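You operate a simulated robot arm through the tools that you are given. There is no shell and no other tool. Be economical: measure what you need, move in short steps, check, and stop when the job is done.

You run a simulated robot arm. Do the job below in one go: nothing can be reset, and whatever is moved stays where it is left.

Task
Put the shim from the blue bench top on top of the boss with a yellow band.

Only the result counts: the job must be done as asked and must still hold three seconds after the hand-in. Knocking over, shifting, dropping, spilling or breaking anything else fails it.

Robot
A 6-joint arm with a two-finger parallel gripper, fixed in place. Base frame: the origin is at the foot of the arm, x ahead of it, y to its left, z up; the work surface is at about z = 0. Lengths are in mm, angles in degrees, forces in N, time in s.
With the tool pointing down near the work surface it reaches from about 140 to 580 mm from the base axis. Its first joint turns from -66.0 to 66.0 degrees. Payload 2.1 kg.
The TCP is the grasp point between the finger pads, 30 mm short of the fingertips. In the tool frame z runs along the fingers and y along their closing line. Largest opening 94 mm; finger width 28, thickness 10; the body of the gripper, 50 by 96 mm, starts 55 mm behind the TCP.
Orientation is that of the tool frame in the base frame, as a unit quaternion [w, x, y, z]. With the fingers straight down and closing along the base's y, the tool's x points along the base's -x, its y along +y and its z along -z.

Tools
- The arm moves only by the tool nudge_tool. Its argument "rows" is a list of rows, each a list of 5 numbers: the shift along the tool's x, y, z in units of 20 mm (1.0 is 20 mm), then the turn about the tool's z in units of 6 degrees (1.0 is 6 degrees), then the gripper command, from -1 (shut) to 1 (fully open), values between in proportion. In form: [[tx, ty, tz, twist, fingers], ...]. A call has 1 to 8 rows; each row shifts and turns the commanded pose from where the row before left it, along the tool's axes as they then stand. A call with a number of a shift or a turn outside -1 to 1 is refused whole. A row lasts 0.2 s, in which the tool goes at most 50 mm and 8.6 degrees; a call with a longer step from one row to the next is refused whole, and so is a gripper value outside its range. Where a pose cannot be reached the arm comes as near as it can. A force on the tool above 40 N (or 10 N above the force at the start of the call, whichever is more), or a blocked arm, ends the call early, and 0.2 s more pass. The fingers move at their own pace (about 72 mm/s each) and stop on an object; they squeeze with about 24 N. The grip force told is the motor's: it shows also when the fingers shut on nothing. Time passes only in rows, and 0.2 s behind the last, so rows that do not move let the fingers close. It gives the time, the measured TCP pose, the force on the tool (base axes), the opening and the grip force at its end, in the units of the frame above (readings bear some noise), and new pictures: "pictures" is both (left out), scene, wrist or none.
- Cameras (640 x 400 px; columns grow to the right, rows downward): "scene" is fixed at [32.1, -360, 478.3]; the picture's right is [0.92, -0.39, 0.00], its down [-0.24, -0.57, -0.79] and it looks along [0.31, 0.73, -0.61] (base axes); focal length 242 px, centre (320, 200). "wrist" rides on the gripper at [76, 14, -102] in the tool frame; the picture's right is [-0.18, 0.98, 0.00], its down [-0.75, -0.14, -0.64] and it looks along [-0.63, -0.12, 0.77] (tool axes); focal length 243 px, centre (320, 200).
- probe_pixels(camera, pixels): for up to 12 pixels [column, row] of the newest picture of that camera ("zoom" is the newest enlarged one), the place [x, y, z] in the base frame of the surface seen there, good to about 3 mm. No time passes.
- close_up(camera, box): a new picture of the part [left, top, right, bottom] of that camera's present view, enlarged. No time passes.
- close_job(): hands the job in; it is judged then, once.

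Work in short steps. Measure before you move; look again where a grasp or a placing could have gone wrong, and mend it. You have 60 turns and 170 pictures in all, those below and enlarged ones among them. Open the gripper and draw the arm clear of the work before you hand the job in, unless the task says otherwise; then end with one line.

The tools are called after "Request:" as a command line: name --pt "numbers of a row" for each row, then --argument value for the rest, lists and objects as JSON in quotes. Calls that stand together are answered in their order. nudge_tool: Moves the arm, as the interface text tells. Its arguments: {"type":"object","properties":{"rows":{"type":"array","items":{"type":"array","items":{"type":"number"}}},"pictures":{"type":"string","enum":["both","scene","wrist","none"]}},"required":["rows"]} The other tools are called the same way: probe_pixels (camera, pixels) gives the place of the surface under pixels of a picture; close_up (camera, box) takes an enlarged picture of a part of a camera's view; close_job () hands the job in.

At the start:

```text
t: 0.0
ee_pos: [260.6, 72.5, 294.1]
tcp_rot: [0.0, 0.001, 1.0, 0.0]
ft_force: [-0.9, 0.2, 0.6]
gripper_width: 93.8
grasp_force: 0.1
```

scene: 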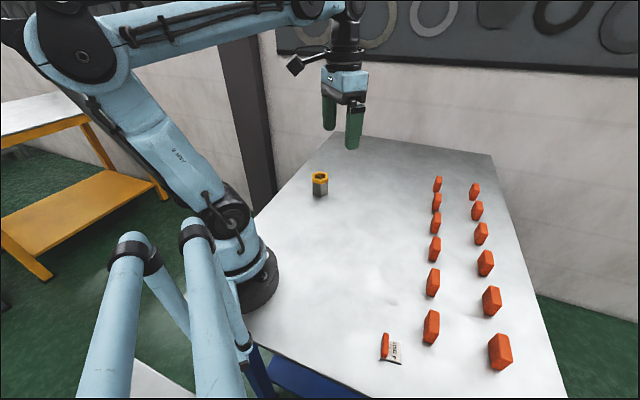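
wrist: 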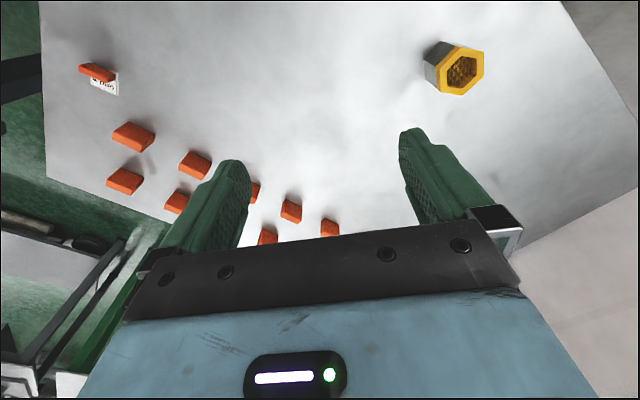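

The scene shows a yellow-topped hex part near (320,184), two rows of orange blocks, and a small orange piece with a label near (388,348). I'll enlarge both regions.

Request:
close_up --camera "scene" --box '[350, 310, 430, 380]'

Request:
close_up --camera "scene" --box '[280, 150, 360, 210]'

Request:
close_up --camera "wrist" --box '[60, 40, 160, 110]'

Request:
close_up --camera "scene" --box '[230, 130, 550, 400]'

```text
5.71 times, centred on (390, 345) of scene
```

zoom: 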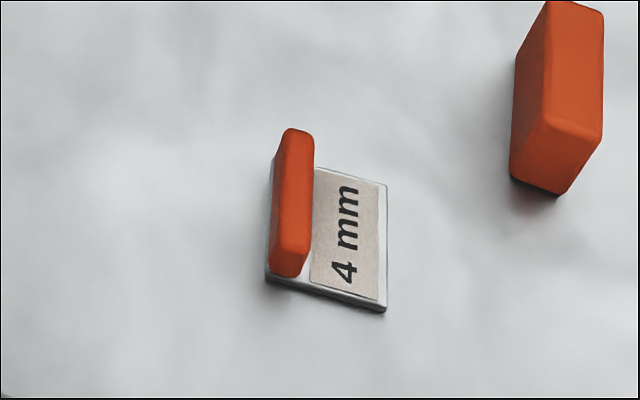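

```text
6.67 times, centred on (320, 180) of scene
```

zoom: 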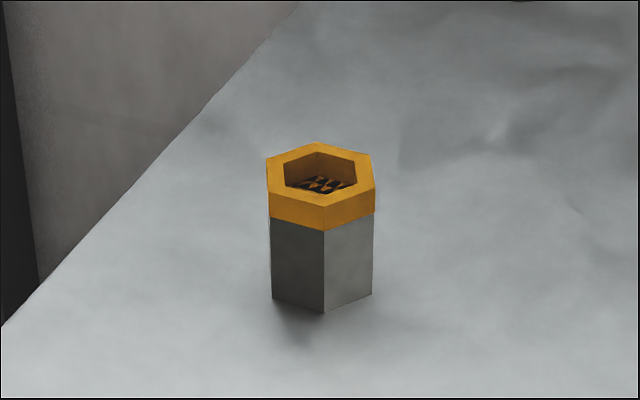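

```text
5.71 times, centred on (110, 75) of wrist
```

zoom: 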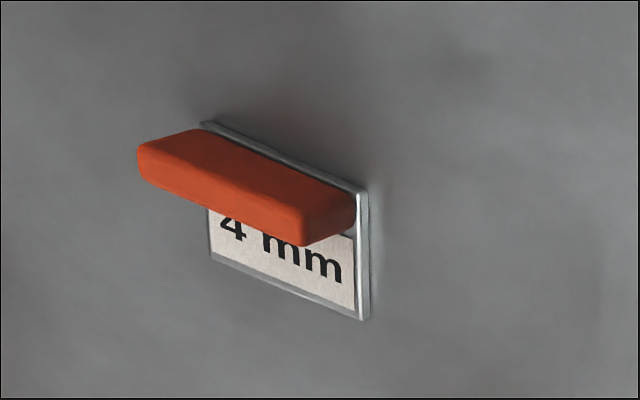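

```text
1.48 times, centred on (390, 265) of scene
```

zoom: 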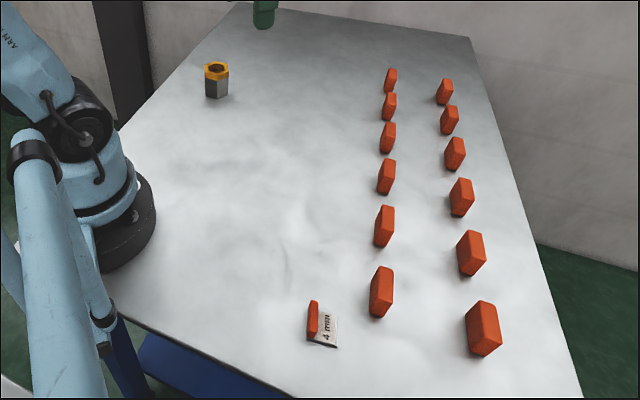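

The shim is the plate with the orange handle and the "4 mm" label; the boss is the yellow-banded hex. I'll probe both in the scene picture.

Request:
close_up --camera "scene" --box '[350, 310, 430, 380]'

Request:
probe_pixels --camera "zoom" --pixels '[[290, 133], [308, 138], [280, 240], [300, 240], [286, 272], [268, 277], [383, 309], [385, 187], [320, 170], [345, 230], [318, 287], [230, 230]]'

Request:
close_up --camera "scene" --box '[280, 150, 360, 210]'

Request:
probe_pixels --camera "zoom" --pixels '[[318, 145], [269, 160], [370, 157], [373, 187], [324, 202], [268, 188], [320, 185], [298, 205], [350, 200], [324, 309], [345, 250], [300, 250]]'

```text
5.71 times, centred on (390, 345) of scene
```

zoom: 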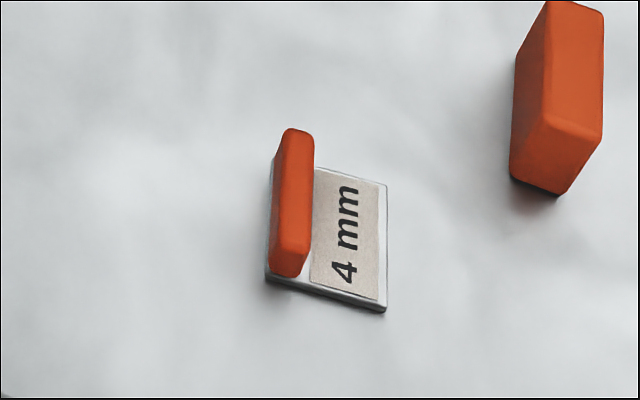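

```text
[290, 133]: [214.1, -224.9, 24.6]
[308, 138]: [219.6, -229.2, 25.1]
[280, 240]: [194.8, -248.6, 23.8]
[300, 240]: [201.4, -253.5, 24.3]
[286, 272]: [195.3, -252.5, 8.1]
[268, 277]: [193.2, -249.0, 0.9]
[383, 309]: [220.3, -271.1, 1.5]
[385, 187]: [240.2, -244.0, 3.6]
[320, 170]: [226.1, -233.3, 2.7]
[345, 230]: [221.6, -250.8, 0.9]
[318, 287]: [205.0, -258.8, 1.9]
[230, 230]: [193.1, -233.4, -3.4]
```

```text
6.67 times, centred on (320, 180) of scene
```

zoom: 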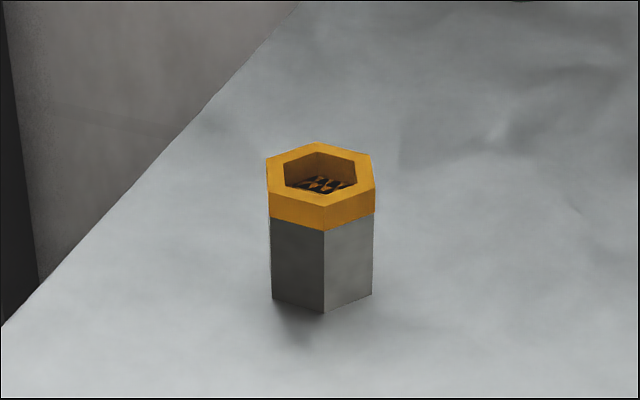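

```text
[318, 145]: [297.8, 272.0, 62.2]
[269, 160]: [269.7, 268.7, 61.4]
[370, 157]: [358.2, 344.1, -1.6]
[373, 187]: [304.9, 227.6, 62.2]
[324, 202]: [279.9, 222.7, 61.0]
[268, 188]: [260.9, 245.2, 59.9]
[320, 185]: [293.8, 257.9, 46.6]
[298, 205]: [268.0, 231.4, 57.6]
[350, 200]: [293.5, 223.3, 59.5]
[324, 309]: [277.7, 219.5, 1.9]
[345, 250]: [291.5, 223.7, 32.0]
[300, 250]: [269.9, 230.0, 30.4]
```

The boss's rim is centred near (288,248) with its top at z≈61. The shim's handle is near (206,-237), top at z≈25, running along about (0.6,0.8). I'll translate towards a point above the handle.

Request:
nudge_tool --pt "0.17 -0.97 0.35 0 1" --pt "0.17 -0.97 0.35 0 1" --pt "0.17 -0.97 0.35 0 1" --pt "0.17 -0.97 0.35 0 1" --pt "0.17 -0.97 0.35 0 1" --pt "0.17 -0.97 0.35 0 1" --pt "0.17 -0.97 0.35 0 1" --pt "0.17 -0.97 0.35 0 1" --pictures "none"

Request:
nudge_tool --pt "0.17 -0.97 0.35 0 1" --pt "0.17 -0.97 0.35 0 1" --pt "0.17 -0.97 0.35 0 1" --pt "0.17 -0.97 0.35 0 1" --pt "0.17 -0.97 0.35 0 1" --pt "0.17 -0.97 0.35 0 1" --pt "0.17 -0.97 0.35 0 1" --pt "0.17 -0.97 0.35 0 1" --pictures "none"

Request:
nudge_tool --pt "0 0 0 -1 1" --pt "0 0 0 -1 1" --pt "0 0 0 -1 1" --pt "0 0 0 -1 1" --pt "0 0 0 -1 1" --pt "0 0 0 -1 1" --pt "0 0 0 -1 1" --pt "0 0 0 -1 1"

```text
t: 1.8
ee_pos: [233.2, -81.7, 235.6]
tcp_rot: [0.0, 0.0, 1.0, -0.001]
ft_force: [-0.8, -0.1, -0.1]
gripper_width: 93.9
grasp_force: 0.1
```

```text
t: 3.6
ee_pos: [206.5, -238.1, 181.8]
tcp_rot: [-0.001, 0.0, 1.0, 0.0]
ft_force: [0.3, 0.4, 0.0]
gripper_width: 94.2
grasp_force: 0.1
```

```text
t: 5.4
ee_pos: [207.6, -238.4, 181.8]
tcp_rot: [0.001, -0.408, 0.913, 0.0]
ft_force: [0.9, 0.2, -0.5]
gripper_width: 94.1
grasp_force: 0.1
```

scene: 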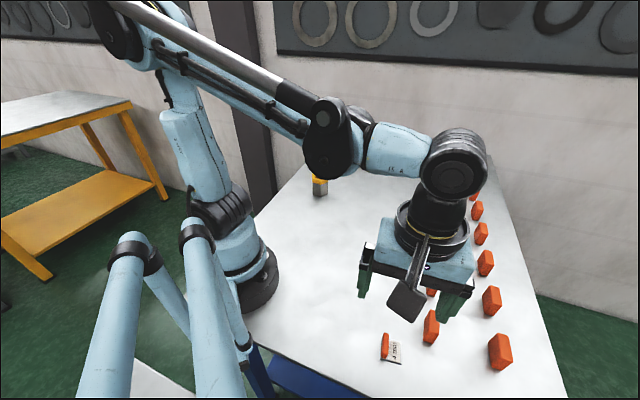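
wrist: 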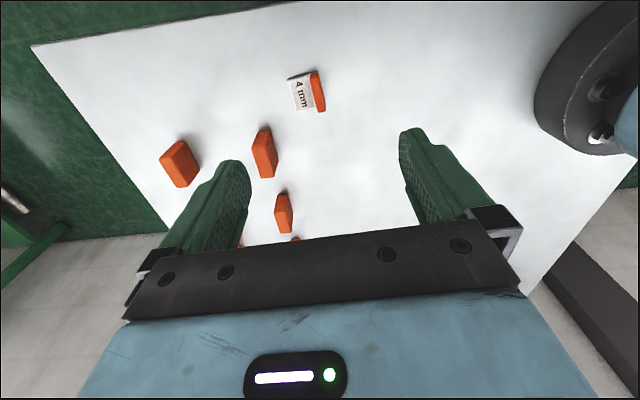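

The tool has turned 48° and the shim shows at (307,90) in the wrist view. I'll enlarge and measure its edges.

Request:
close_up --camera "wrist" --box '[267, 65, 347, 115]'

```text
8.00 times, centred on (307, 90) of wrist
```

zoom: 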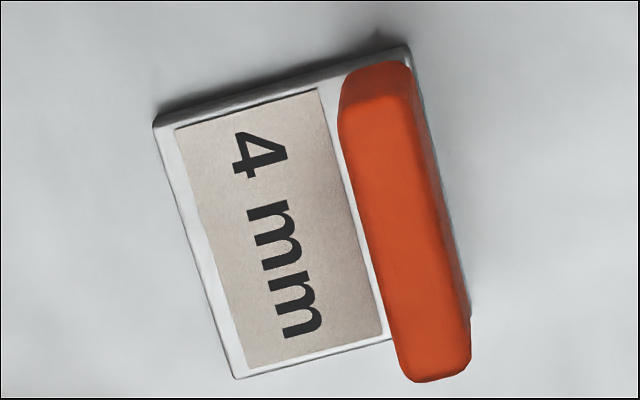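

Request:
probe_pixels --camera "zoom" --pixels '[[345, 115], [405, 105], [405, 370], [462, 360], [375, 110], [435, 365], [405, 235], [155, 123], [237, 375], [410, 52], [220, 250], [385, 85]]'

```text
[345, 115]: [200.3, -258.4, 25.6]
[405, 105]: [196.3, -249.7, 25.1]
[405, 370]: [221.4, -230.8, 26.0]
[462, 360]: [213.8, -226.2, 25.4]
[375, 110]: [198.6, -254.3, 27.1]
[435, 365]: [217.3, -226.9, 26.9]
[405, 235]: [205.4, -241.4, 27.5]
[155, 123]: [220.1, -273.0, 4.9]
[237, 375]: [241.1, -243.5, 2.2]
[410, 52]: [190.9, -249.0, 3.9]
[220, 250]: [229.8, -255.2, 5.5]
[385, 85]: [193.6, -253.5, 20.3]
```

The handle centre measures about (207.5,-240.5), needing about 54° of turn. I'll turn one more step, part-open the fingers and descend to z≈80, then look.

Request:
nudge_tool --pt "0 0 0 -1 0" --pt "0.08 -0.06 1 0 0" --pt "0 0 1 0 0" --pt "0 0 1 0 0" --pt "0 0 1 0 0" --pt "0 0 1 0 0" --pt "0 0 0 0 0"

Request:
close_up --camera "wrist" --box '[220, 60, 460, 220]'

Request:
close_up --camera "scene" --box '[330, 260, 490, 370]'

```text
t: 7.0
ee_pos: [206.1, -240.0, 80.2]
tcp_rot: [0.0, -0.454, 0.891, 0.0]
ft_force: [-0.4, -1.1, -0.4]
gripper_width: 47.2
grasp_force: 0.1
```

scene: 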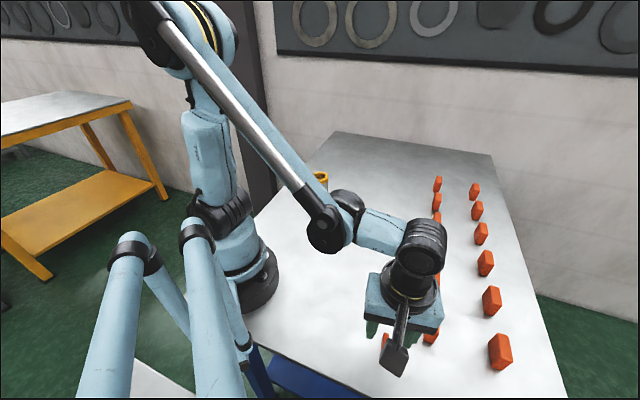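
wrist: 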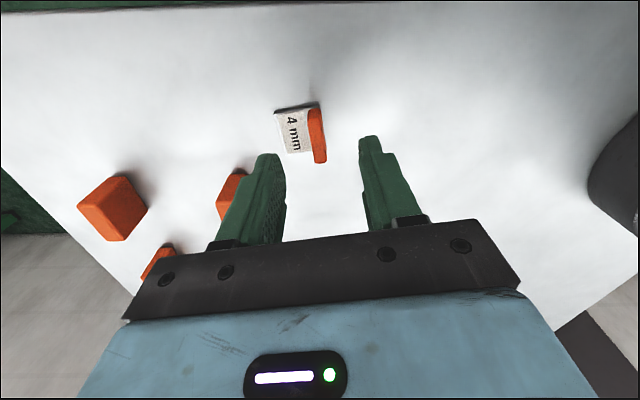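

```text
2.50 times, centred on (340, 140) of wrist
```

zoom: 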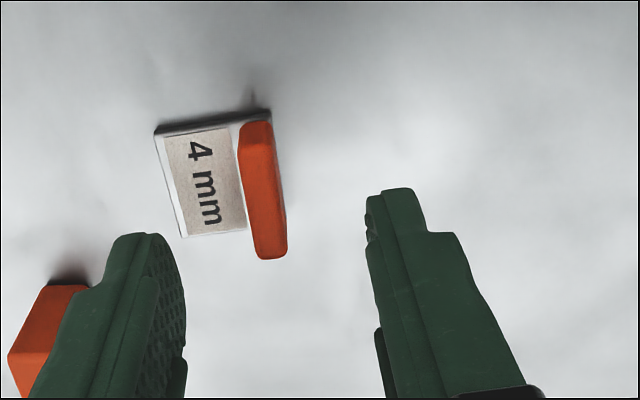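

```text
3.64 times, centred on (410, 315) of scene
```

zoom: 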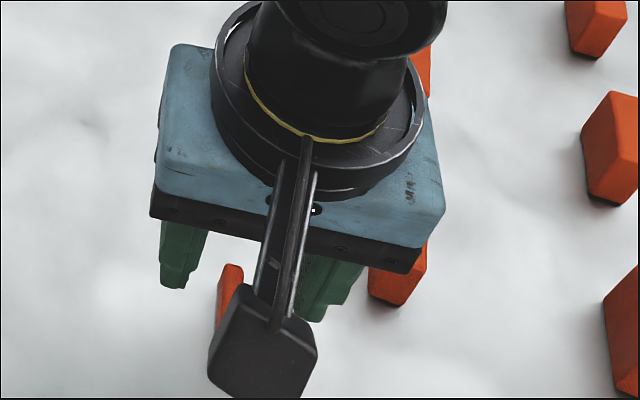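

Before the final descent I'll re-probe the handle in the wrist view (about (308..326,118..162)) and the orange block at (232,185) for clearance.

Request:
probe_pixels --camera "wrist" --pixels '[[309, 122], [320, 120], [315, 160], [325, 159], [314, 140], [320, 140], [232, 178], [220, 205], [235, 190], [290, 130], [277, 114], [288, 152]]'

```text
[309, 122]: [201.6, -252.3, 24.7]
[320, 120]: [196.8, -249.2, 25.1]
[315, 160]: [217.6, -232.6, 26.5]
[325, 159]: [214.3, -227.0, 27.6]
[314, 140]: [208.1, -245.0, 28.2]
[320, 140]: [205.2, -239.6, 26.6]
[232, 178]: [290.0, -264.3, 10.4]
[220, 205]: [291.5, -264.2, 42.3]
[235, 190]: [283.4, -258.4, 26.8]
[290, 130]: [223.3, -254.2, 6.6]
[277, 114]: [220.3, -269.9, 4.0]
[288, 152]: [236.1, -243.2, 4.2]
```

The handle centre is about (207,-240.5) and the block is about 70 mm off, so it is clear. I'll descend to z≈38 (tips ~8, above the plate) and close.

Request:
nudge_tool --pt "-0.02 -0.05 0.7 0 0" --pt "0 0 0.7 0 0" --pt "0 0 0.7 0 0" --pt "0 0 0 0 0"

Request:
close_up --camera "scene" --box '[350, 290, 450, 370]'

Request:
close_up --camera "wrist" --box '[220, 80, 460, 240]'

```text
t: 8.0
ee_pos: [210.0, -240.9, 38.3]
tcp_rot: [0.002, -0.454, 0.891, 0.001]
ft_force: [0.2, 0.3, -0.8]
gripper_width: 47.1
grasp_force: 0.1
```

scene: 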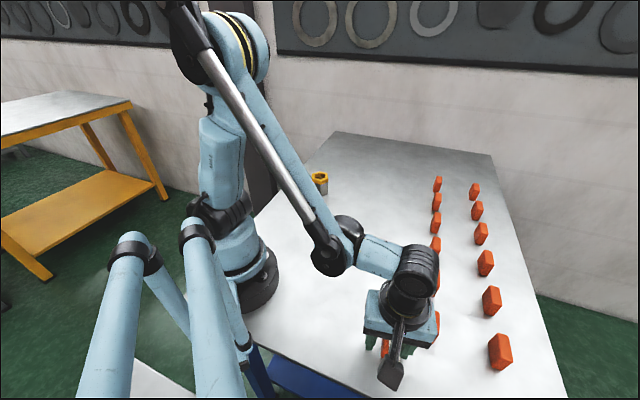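
wrist: 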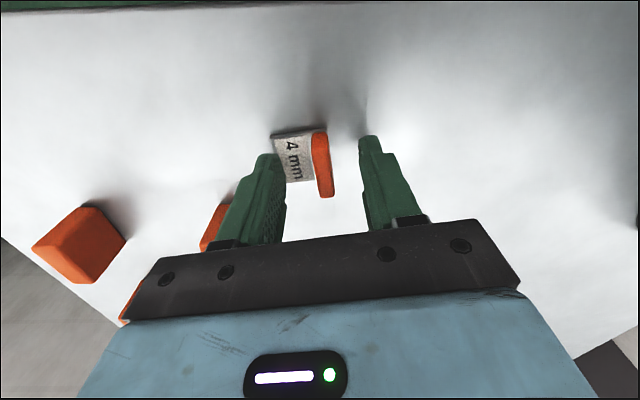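

```text
5.00 times, centred on (400, 330) of scene
```

zoom: 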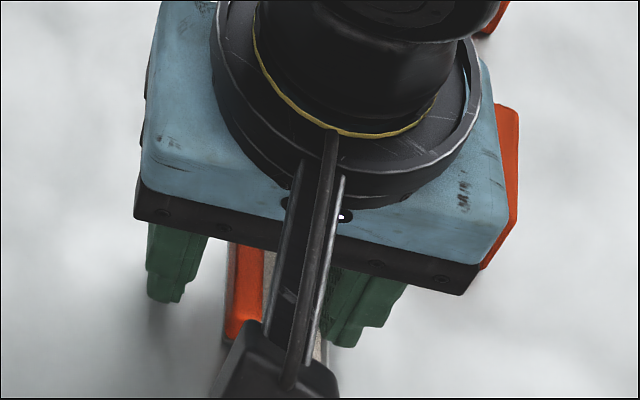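

```text
2.50 times, centred on (340, 160) of wrist
```

zoom: 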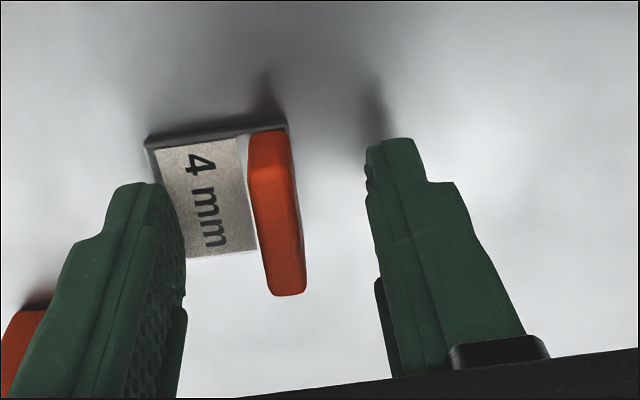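

The fingers straddle the handle evenly (handle at zoom column 275, tips at 165 and 368). Closing.

Request:
nudge_tool --pt "0 0 0 0 -1" --pt "0 0 0 0 -1" --pt "0 0 0 0 -1" --pt "0 0 0 0 -1" --pt "0 0 0 0 -1" --pictures "wrist"

```text
t: 9.2
ee_pos: [209.2, -242.8, 39.1]
tcp_rot: [0.002, -0.454, 0.891, 0.001]
ft_force: [0.2, 0.1, 0.4]
gripper_width: 9.1
grasp_force: 23.8
```

wrist: 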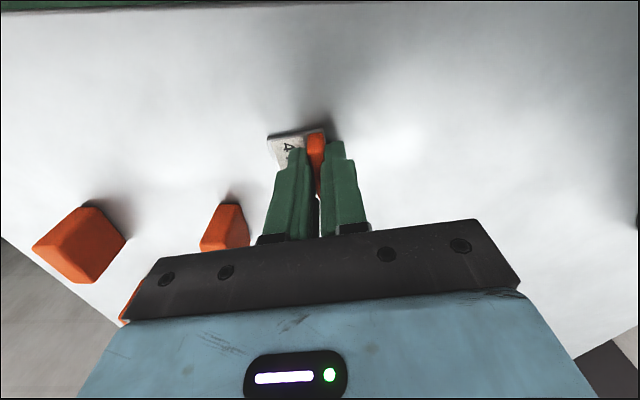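

Gripped at 9.1 mm with 24 N. Lifting straight up.

Request:
nudge_tool --pt "0 0 -0.4 0 -1" --pt "0 0 -0.8 0 -1" --pt "0 0 -1 0 -1" --pt "0 0 -1 0 -1" --pt "0 0 -1 0 -1" --pt "0 0 -1 0 -1" --pt "0 0 -1 0 -1" --pt "0 0 -0.8 0 -1"

Request:
close_up --camera "wrist" --box '[240, 100, 400, 200]'

```text
t: 11.0
ee_pos: [208.8, -240.3, 181.2]
tcp_rot: [0.001, -0.454, 0.891, 0.001]
ft_force: [-0.7, -0.1, -0.8]
gripper_width: 9.0
grasp_force: 23.6
```

scene: 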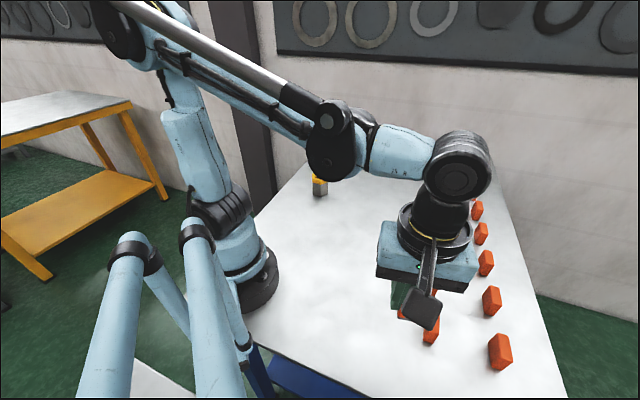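
wrist: 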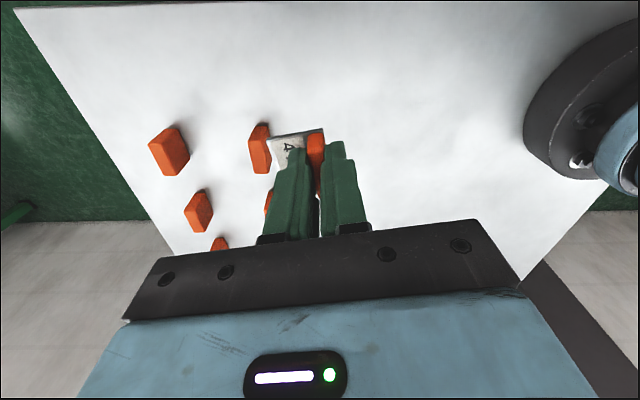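

```text
4.00 times, centred on (320, 150) of wrist
```

zoom: 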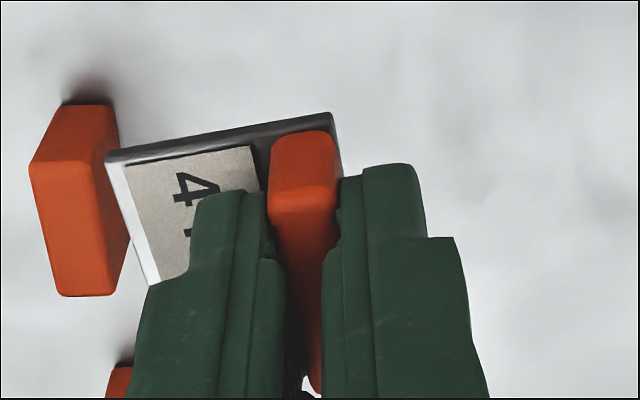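

The shim is held firmly and level. I'll measure the plate corners relative to the TCP from this zoom.

Request:
probe_pixels --camera "zoom" --pixels '[[112, 160], [325, 120], [152, 278], [130, 220], [210, 145], [305, 170], [335, 150], [108, 165]]'

Request:
nudge_tool --pt "-0.4 0.21 0 0 -1" --pt "-0.92 0.483 0 0 -1" --pt "-0.92 0.483 0 0 -1" --pt "-0.92 0.483 0 0 -1" --pt "-0.92 0.483 0 0 -1" --pt "-0.92 0.483 0 0 -1" --pt "-0.92 0.483 0 0 -1" --pt "-0.92 0.483 0 0 -1" --pictures "none"

Request:
nudge_tool --pt "-0.92 0.483 0 0 -1" --pt "-0.92 0.483 0 0 -1" --pt "-0.92 0.483 0 0 -1" --pt "-0.92 0.483 0 0 -1" --pt "-0.92 0.483 0 0 -1" --pt "-0.92 0.483 0 0 -1" --pt "-0.92 0.483 0 0 -1" --pt "-0.92 0.483 0 0 -1" --pictures "none"

```text
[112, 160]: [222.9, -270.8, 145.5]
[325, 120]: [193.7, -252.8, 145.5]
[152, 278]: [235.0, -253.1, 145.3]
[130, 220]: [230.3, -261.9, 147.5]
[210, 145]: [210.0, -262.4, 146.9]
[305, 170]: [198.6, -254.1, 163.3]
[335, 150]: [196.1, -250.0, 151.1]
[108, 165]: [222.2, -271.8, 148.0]
```

```text
t: 12.8
ee_pos: [231.7, -84.5, 180.0]
tcp_rot: [-0.001, -0.454, 0.891, 0.0]
ft_force: [-0.3, -0.3, -0.7]
gripper_width: 9.0
grasp_force: 24.3
```

```text
t: 14.6
ee_pos: [255.0, 75.4, 178.5]
tcp_rot: [0.001, -0.454, 0.891, 0.0]
ft_force: [-0.4, -0.5, -0.1]
gripper_width: 8.8
grasp_force: 23.9
```

Holding well; plate centre is offset about (+9.5,-7) from the TCP. Continuing to above the boss.

Request:
nudge_tool --pt "-0.99 0.54 0 0 -1" --pt "-0.99 0.54 0 0 -1" --pt "-0.99 0.54 0 0 -1" --pt "-0.99 0.54 0 0 -1" --pt "-0.99 0.54 0 0 -1" --pt "-0.99 0.54 0 0 -1" --pt "-0.99 0.54 0 0 -1" --pt "-0.99 0.54 0 0 -1"

Request:
close_up --camera "wrist" --box '[240, 60, 400, 160]'

Request:
close_up --camera "scene" --box '[260, 110, 380, 210]'

```text
t: 16.4
ee_pos: [279.8, 256.5, 181.9]
tcp_rot: [0.001, -0.453, 0.891, 0.0]
ft_force: [-0.3, 0.1, -0.8]
gripper_width: 8.9
grasp_force: 24.0
```

scene: 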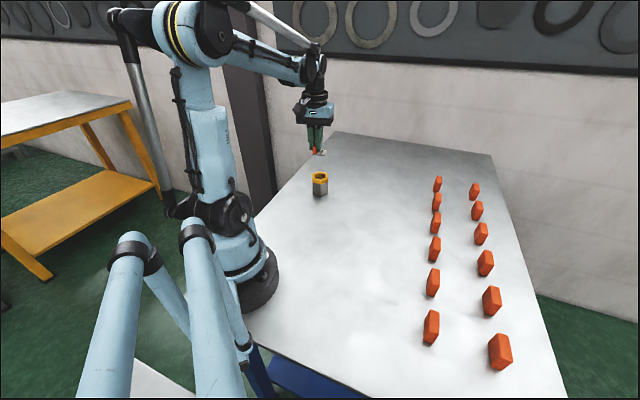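
wrist: 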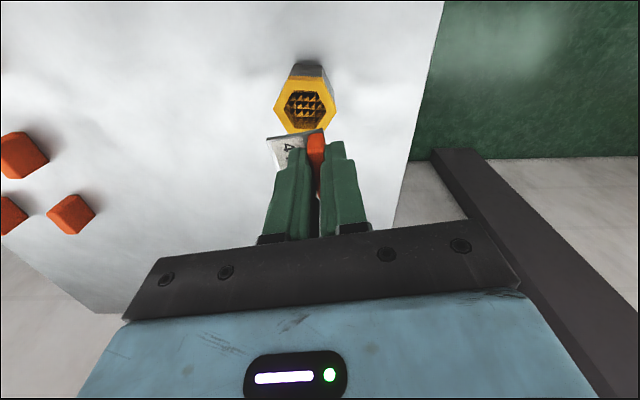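

```text
4.00 times, centred on (320, 110) of wrist
```

zoom: 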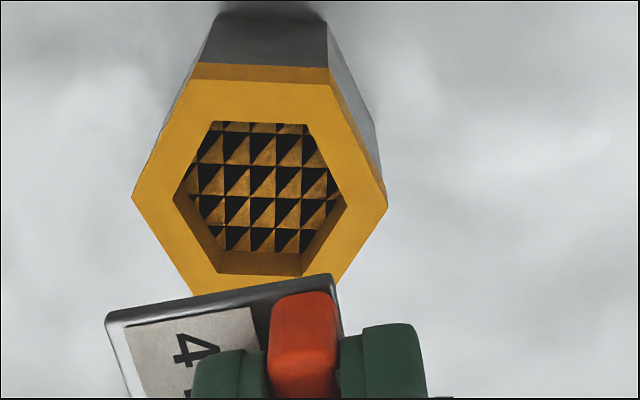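

```text
4.00 times, centred on (320, 160) of scene
```

zoom: 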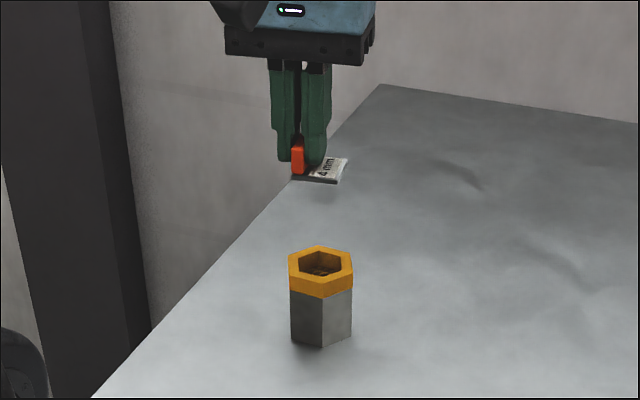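

The boss rim is fully visible in the wrist view around (305,108). I'll probe rim vertices and plate corners to refine alignment.

Request:
probe_pixels --camera "wrist" --pixels '[[275, 109], [335, 111.7], [289.5, 81.5], [321.5, 82], [289.5, 131], [305, 83], [281.5, 95], [329, 97], [268, 140], [322, 129], [282, 122], [305, 105]]'

```text
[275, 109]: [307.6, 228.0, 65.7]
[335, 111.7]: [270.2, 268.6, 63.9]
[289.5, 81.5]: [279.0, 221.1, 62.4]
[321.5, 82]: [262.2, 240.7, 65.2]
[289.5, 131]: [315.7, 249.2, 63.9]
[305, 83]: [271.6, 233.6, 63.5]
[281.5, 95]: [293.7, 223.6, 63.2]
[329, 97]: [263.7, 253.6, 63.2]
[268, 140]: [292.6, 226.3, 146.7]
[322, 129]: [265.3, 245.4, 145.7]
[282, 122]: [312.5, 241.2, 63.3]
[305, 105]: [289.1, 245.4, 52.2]
```

The rim centre is about (288.6,247) at z≈63 and the plate centre about (288.7,249). Small correction, then descend to z≈112 and look.

Request:
nudge_tool --pt "0.06 -0.045 0.7 0 -1" --pt "0 0 0.7 0 -1" --pt "0 0 0.7 0 -1" --pt "0 0 0.7 0 -1" --pt "0 0 0.65 0 -1" --pt "0 0 0 0 -1"

Request:
close_up --camera "wrist" --box '[240, 80, 400, 180]'

Request:
close_up --camera "scene" --box '[280, 140, 360, 210]'

```text
t: 17.8
ee_pos: [276.4, 255.2, 110.2]
tcp_rot: [0.001, -0.454, 0.891, 0.0]
ft_force: [0.1, 0.7, 0.0]
gripper_width: 9.2
grasp_force: 24.0
```

scene: 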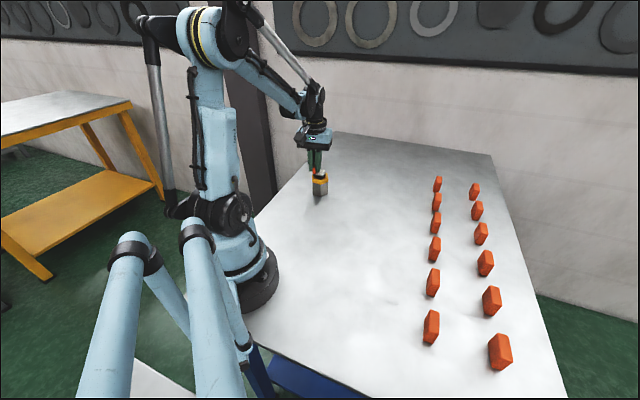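
wrist: 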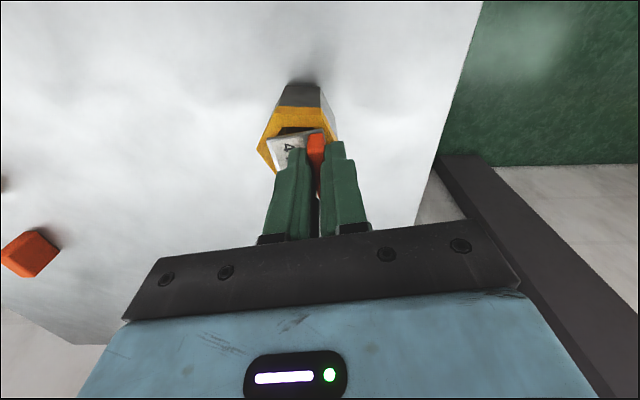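

```text
4.00 times, centred on (320, 130) of wrist
```

zoom: 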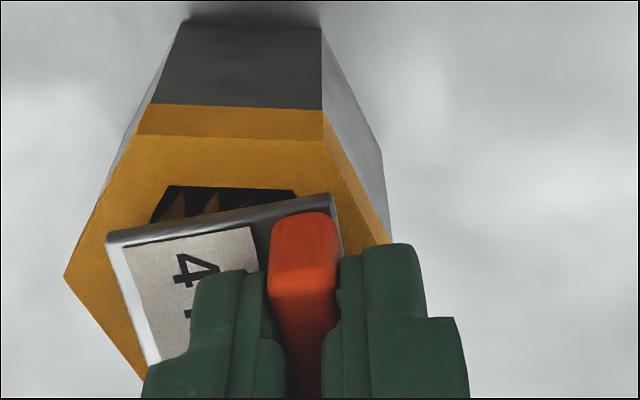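

```text
5.71 times, centred on (320, 175) of scene
```

zoom: 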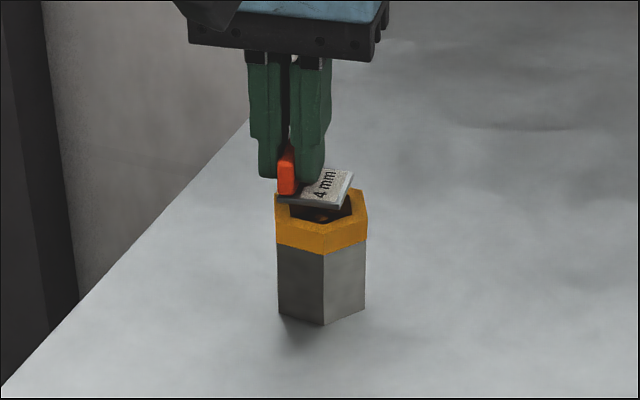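

The plate hovers about 8 mm above the rim. I'll measure both again for the last alignment.

Request:
probe_pixels --camera "zoom" --pixels '[[280, 200], [340, 208], [352, 174], [333, 170], [276, 196], [366, 212], [323, 233], [277, 220], [310, 195]]'

Request:
probe_pixels --camera "wrist" --pixels '[[267.5, 139.2], [322.5, 130], [278, 169], [257, 149], [278.5, 114.5], [319.5, 115.5], [296, 135]]'

```text
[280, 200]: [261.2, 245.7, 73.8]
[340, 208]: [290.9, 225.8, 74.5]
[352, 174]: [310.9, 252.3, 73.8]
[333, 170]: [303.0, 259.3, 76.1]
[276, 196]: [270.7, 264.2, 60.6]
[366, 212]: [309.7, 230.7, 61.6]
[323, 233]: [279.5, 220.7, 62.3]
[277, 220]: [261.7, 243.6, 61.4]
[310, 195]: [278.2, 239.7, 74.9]
```

```text
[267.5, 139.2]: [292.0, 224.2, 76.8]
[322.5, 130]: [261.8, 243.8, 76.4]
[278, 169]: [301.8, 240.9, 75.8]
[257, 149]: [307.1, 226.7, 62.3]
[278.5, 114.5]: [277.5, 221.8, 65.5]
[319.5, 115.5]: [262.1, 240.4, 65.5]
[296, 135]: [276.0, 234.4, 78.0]
```

Plate centre ≈(286.3,248.5), rim centre ≈(288.8,247.3). I'll shift about 2.5 mm along −tool y and lower 8 mm.

Request:
nudge_tool --pt "-0.01 -0.125 0 0 -1" --pt "0 0 0.15 0 -1" --pt "0 0 0.15 0 -1" --pt "0 0 0.1 0 -1" --pt "0 0 0 0 -1"

Request:
close_up --camera "scene" --box '[290, 150, 350, 200]'

```text
t: 19.0
ee_pos: [279.9, 254.0, 102.3]
tcp_rot: [0.0, -0.454, 0.891, 0.0]
ft_force: [0.5, 0.6, -0.3]
gripper_width: 9.1
grasp_force: 23.8
```

scene: 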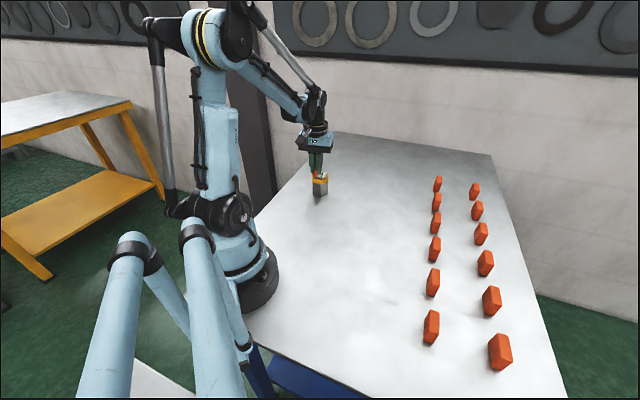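
wrist: 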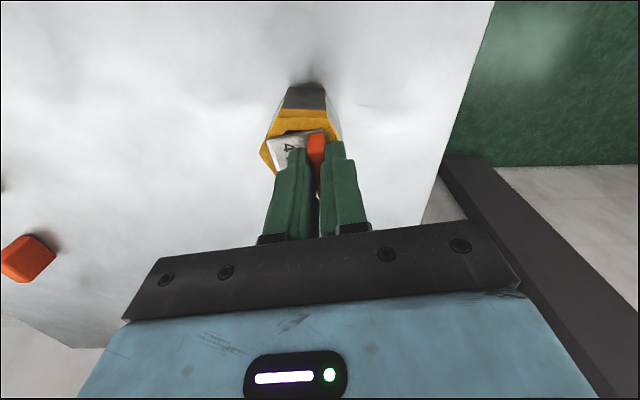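

```text
8.00 times, centred on (320, 175) of scene
```

zoom: 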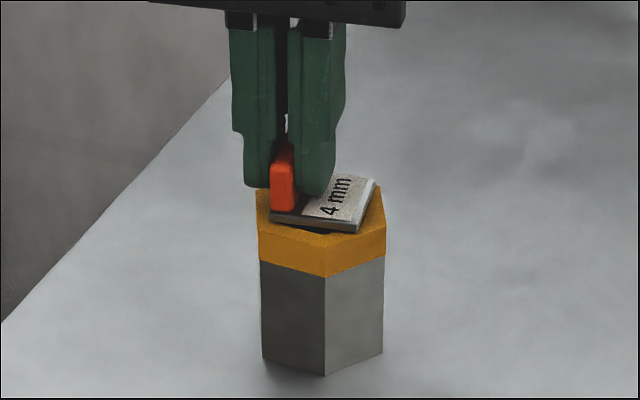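

No contact force yet; the plate is just above the rim. I'll lower in 1 mm steps watching the force.

Request:
nudge_tool --pt "0 0 0.05 0 -1" --pt "0 0 0.05 0 -1" --pictures "none"

Request:
nudge_tool --pt "0 0 0 0 -1"

Request:
close_up --camera "scene" --box '[290, 150, 350, 200]'

Request:
close_up --camera "wrist" --box '[240, 80, 400, 180]'

```text
t: 19.6
ee_pos: [279.1, 253.9, 101.6]
tcp_rot: [0.001, -0.454, 0.891, 0.0]
ft_force: [-0.5, 0.0, 0.9]
gripper_width: 9.0
grasp_force: 23.9
```

```text
t: 20.0
ee_pos: [278.3, 253.5, 101.6]
tcp_rot: [0.001, -0.454, 0.891, 0.0]
ft_force: [-0.3, 0.2, 0.2]
gripper_width: 9.2
grasp_force: 23.4
```

scene: 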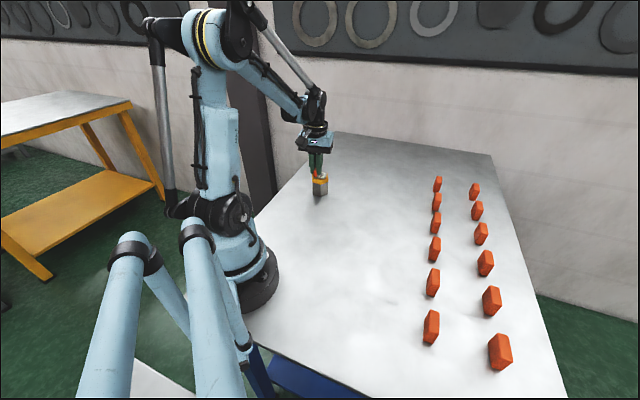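
wrist: 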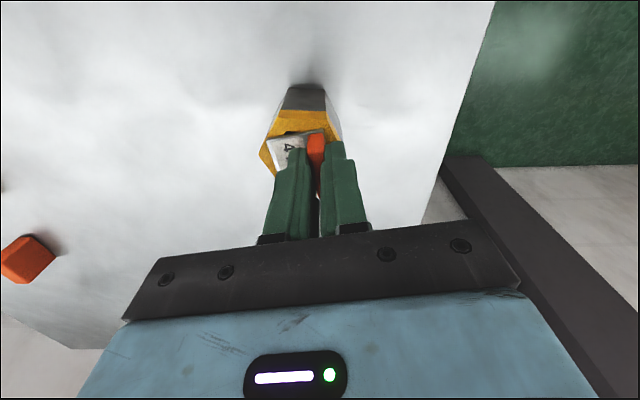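

```text
8.00 times, centred on (320, 175) of scene
```

zoom: 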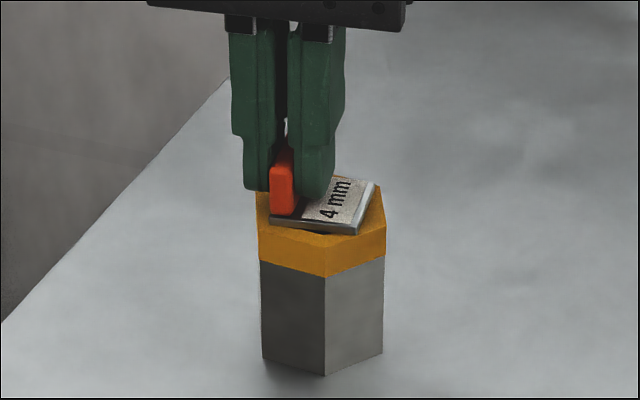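

```text
4.00 times, centred on (320, 130) of wrist
```

zoom: 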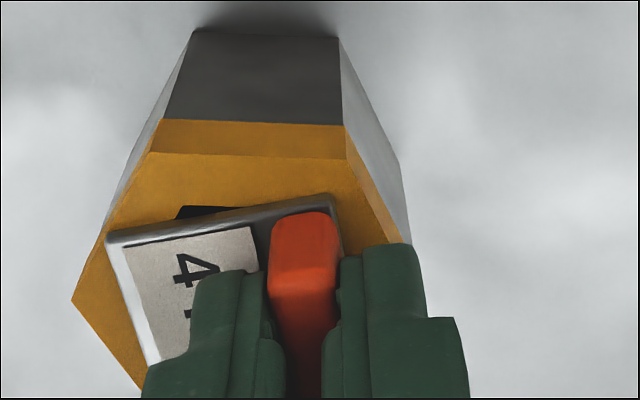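

Still no contact. A sliver of the hole shows at zoom (205,212), so I'll re-measure centring before releasing.

Request:
close_up --camera "scene" --box '[290, 150, 350, 200]'

Request:
probe_pixels --camera "zoom" --pixels '[[273, 218], [357, 231], [373, 184], [345, 178], [258, 200], [259, 226], [326, 245], [384, 224], [376, 188], [320, 222]]'

Request:
probe_pixels --camera "wrist" --pixels '[[267.8, 139.5], [322.5, 130], [278, 169], [259, 154], [278.5, 119.3], [325.5, 120.5]]'

```text
8.00 times, centred on (320, 175) of scene
```

zoom: 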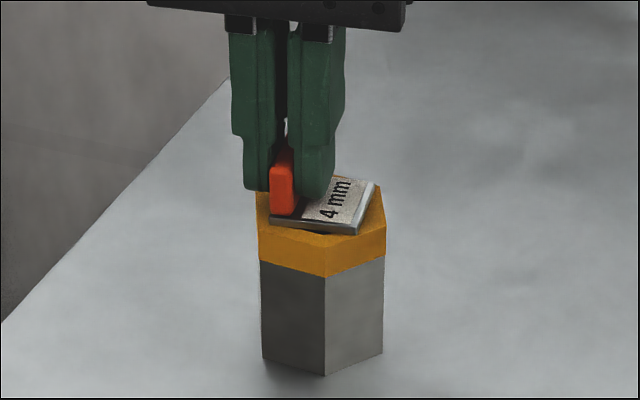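

```text
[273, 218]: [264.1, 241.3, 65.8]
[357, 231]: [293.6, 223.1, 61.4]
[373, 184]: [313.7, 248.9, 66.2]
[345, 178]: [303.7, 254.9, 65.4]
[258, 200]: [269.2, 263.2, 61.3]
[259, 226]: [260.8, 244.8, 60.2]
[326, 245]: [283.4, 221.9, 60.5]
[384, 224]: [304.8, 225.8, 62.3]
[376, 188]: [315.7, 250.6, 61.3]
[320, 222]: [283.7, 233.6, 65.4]
```

```text
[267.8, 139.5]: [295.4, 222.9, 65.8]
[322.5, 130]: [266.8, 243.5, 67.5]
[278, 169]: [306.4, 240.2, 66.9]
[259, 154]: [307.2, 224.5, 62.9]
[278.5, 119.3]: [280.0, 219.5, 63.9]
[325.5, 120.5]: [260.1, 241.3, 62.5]
```

The plate is centred to within about 1 mm, its top at z≈66, so it is almost touching. I'll make a tiny correction and lower in 0.6 mm steps.

Request:
nudge_tool --pt "-0.05 0.03 0 0 -1" --pt "0 0 0.03 0 -1" --pictures "none"

Request:
nudge_tool --pt "0 0 0.03 0 -1" --pictures "none"

```text
t: 20.6
ee_pos: [279.2, 254.3, 101.0]
tcp_rot: [0.0, -0.454, 0.891, 0.0]
ft_force: [-1.7, -5.3, 16.3]
gripper_width: 9.2
grasp_force: 23.5
```

```text
t: 21.0
ee_pos: [280.0, 255.5, 100.5]
tcp_rot: [0.0, -0.454, 0.891, 0.0]
ft_force: [1.5, -1.6, 17.3]
gripper_width: 9.2
grasp_force: 23.4
```

Contact: 17 N upward. The plate sits on the rim; I'll ease off slightly and open the fingers part way.

Request:
nudge_tool --pt "0 0 -0.03 0 -1" --pt "0 0 0 0 -0.7" --pt "0 0 0 0 -0.4" --pt "0 0 0 0 -0.4" --pt "0 0 0 0 -0.4"

Request:
close_up --camera "scene" --box '[290, 150, 350, 200]'

```text
t: 22.2
ee_pos: [279.3, 254.5, 101.4]
tcp_rot: [0.001, -0.454, 0.891, 0.0]
ft_force: [0.0, -0.4, -0.1]
gripper_width: 28.2
grasp_force: 0.1
```

scene: 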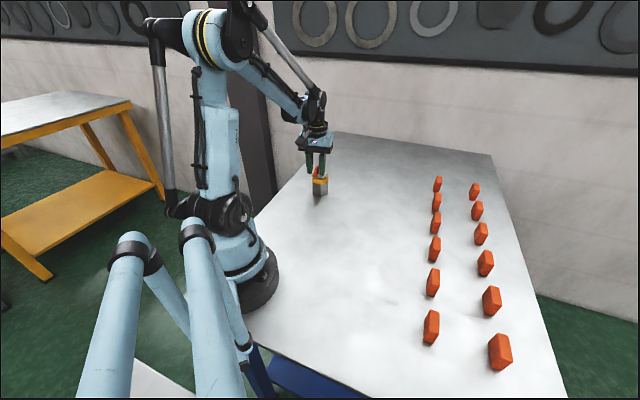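
wrist: 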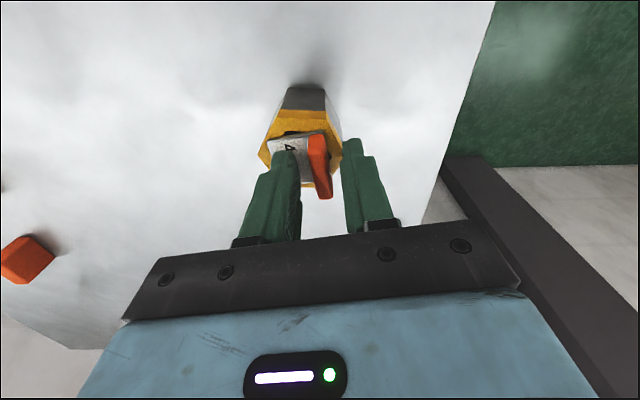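

```text
8.00 times, centred on (320, 175) of scene
```

zoom: 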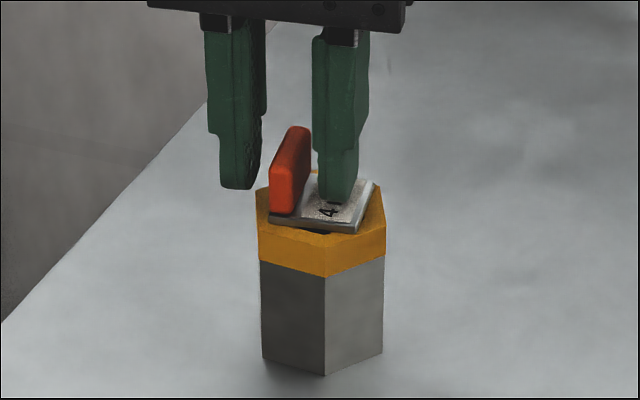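

The fingers are free and the shim rests on the rim. Raising straight up and opening.

Request:
nudge_tool --pt "0 0 -0.3 0 -0.4" --pt "0 0 -0.7 0 -0.4" --pt "0 0 -1 0 -0.4" --pt "0 0 -1 0 0" --pt "0 0 -1 0 1" --pt "0 0 -1 0 1" --pt "0 0 -1 0 1" --pt "0 0 -0.5 0 1"

Request:
close_up --camera "scene" --box '[290, 150, 350, 200]'

Request:
close_up --camera "wrist" --box '[240, 60, 400, 160]'

```text
t: 24.0
ee_pos: [280.2, 256.0, 230.9]
tcp_rot: [0.001, -0.454, 0.891, 0.0]
ft_force: [0.4, -0.1, 0.8]
gripper_width: 93.9
grasp_force: 0.0
```

scene: 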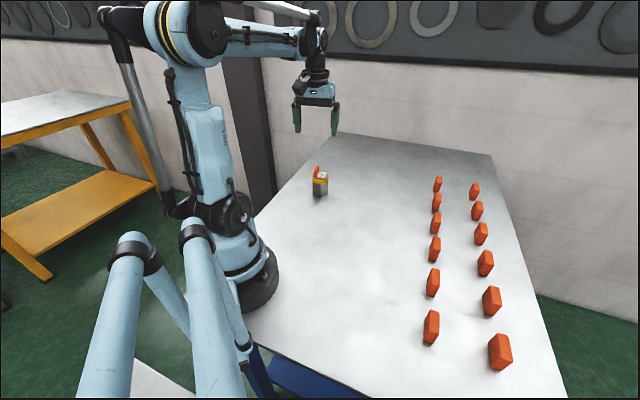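
wrist: 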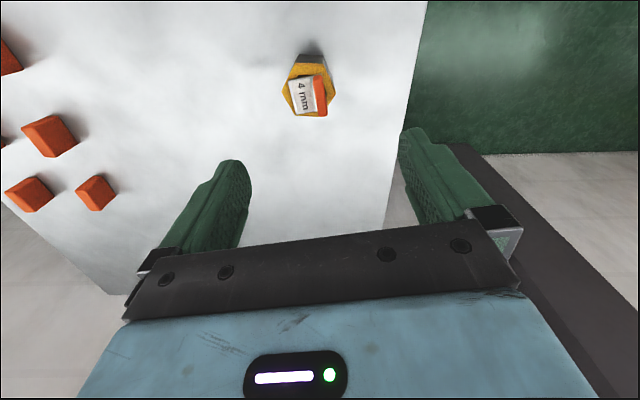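

```text
8.00 times, centred on (320, 175) of scene
```

zoom: 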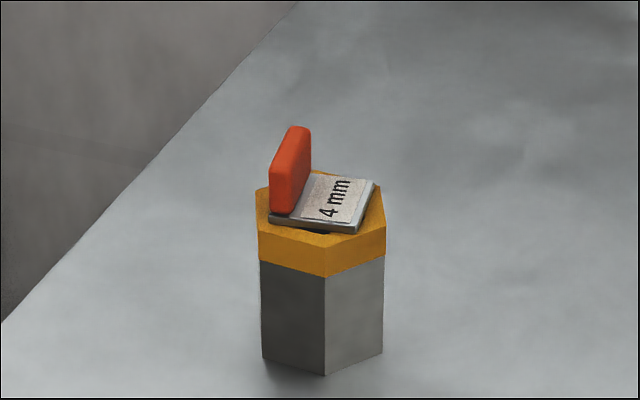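

```text
4.00 times, centred on (320, 110) of wrist
```

zoom: 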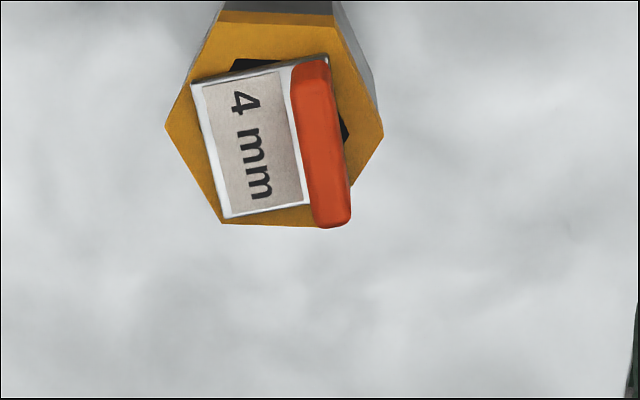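

The shim sits centred on the rim, corners supported. A quick probe confirms whether it is level.

Request:
probe_pixels --camera "zoom" --pixels '[[200, 87], [230, 213], [300, 212], [288, 72], [245, 150], [325, 215], [310, 75], [210, 40], [372, 135], [175, 125]]'

```text
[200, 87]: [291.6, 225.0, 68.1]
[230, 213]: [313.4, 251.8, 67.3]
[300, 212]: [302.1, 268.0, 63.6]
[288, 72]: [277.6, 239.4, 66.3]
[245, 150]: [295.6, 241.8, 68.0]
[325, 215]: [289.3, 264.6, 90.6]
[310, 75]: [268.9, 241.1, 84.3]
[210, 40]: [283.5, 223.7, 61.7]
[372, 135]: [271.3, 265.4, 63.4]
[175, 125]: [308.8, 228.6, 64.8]
```

The plate is level (z≈67 across its corners), about 4 mm above the rim. The gripper is open and clear, so I'm handing in.

Request:
close_job

```text
The job is handed in.
```

The "4 mm" shim is lying level and centred on top of the yellow-banded boss, the gripper is open and clear of it, and the job is handed in.
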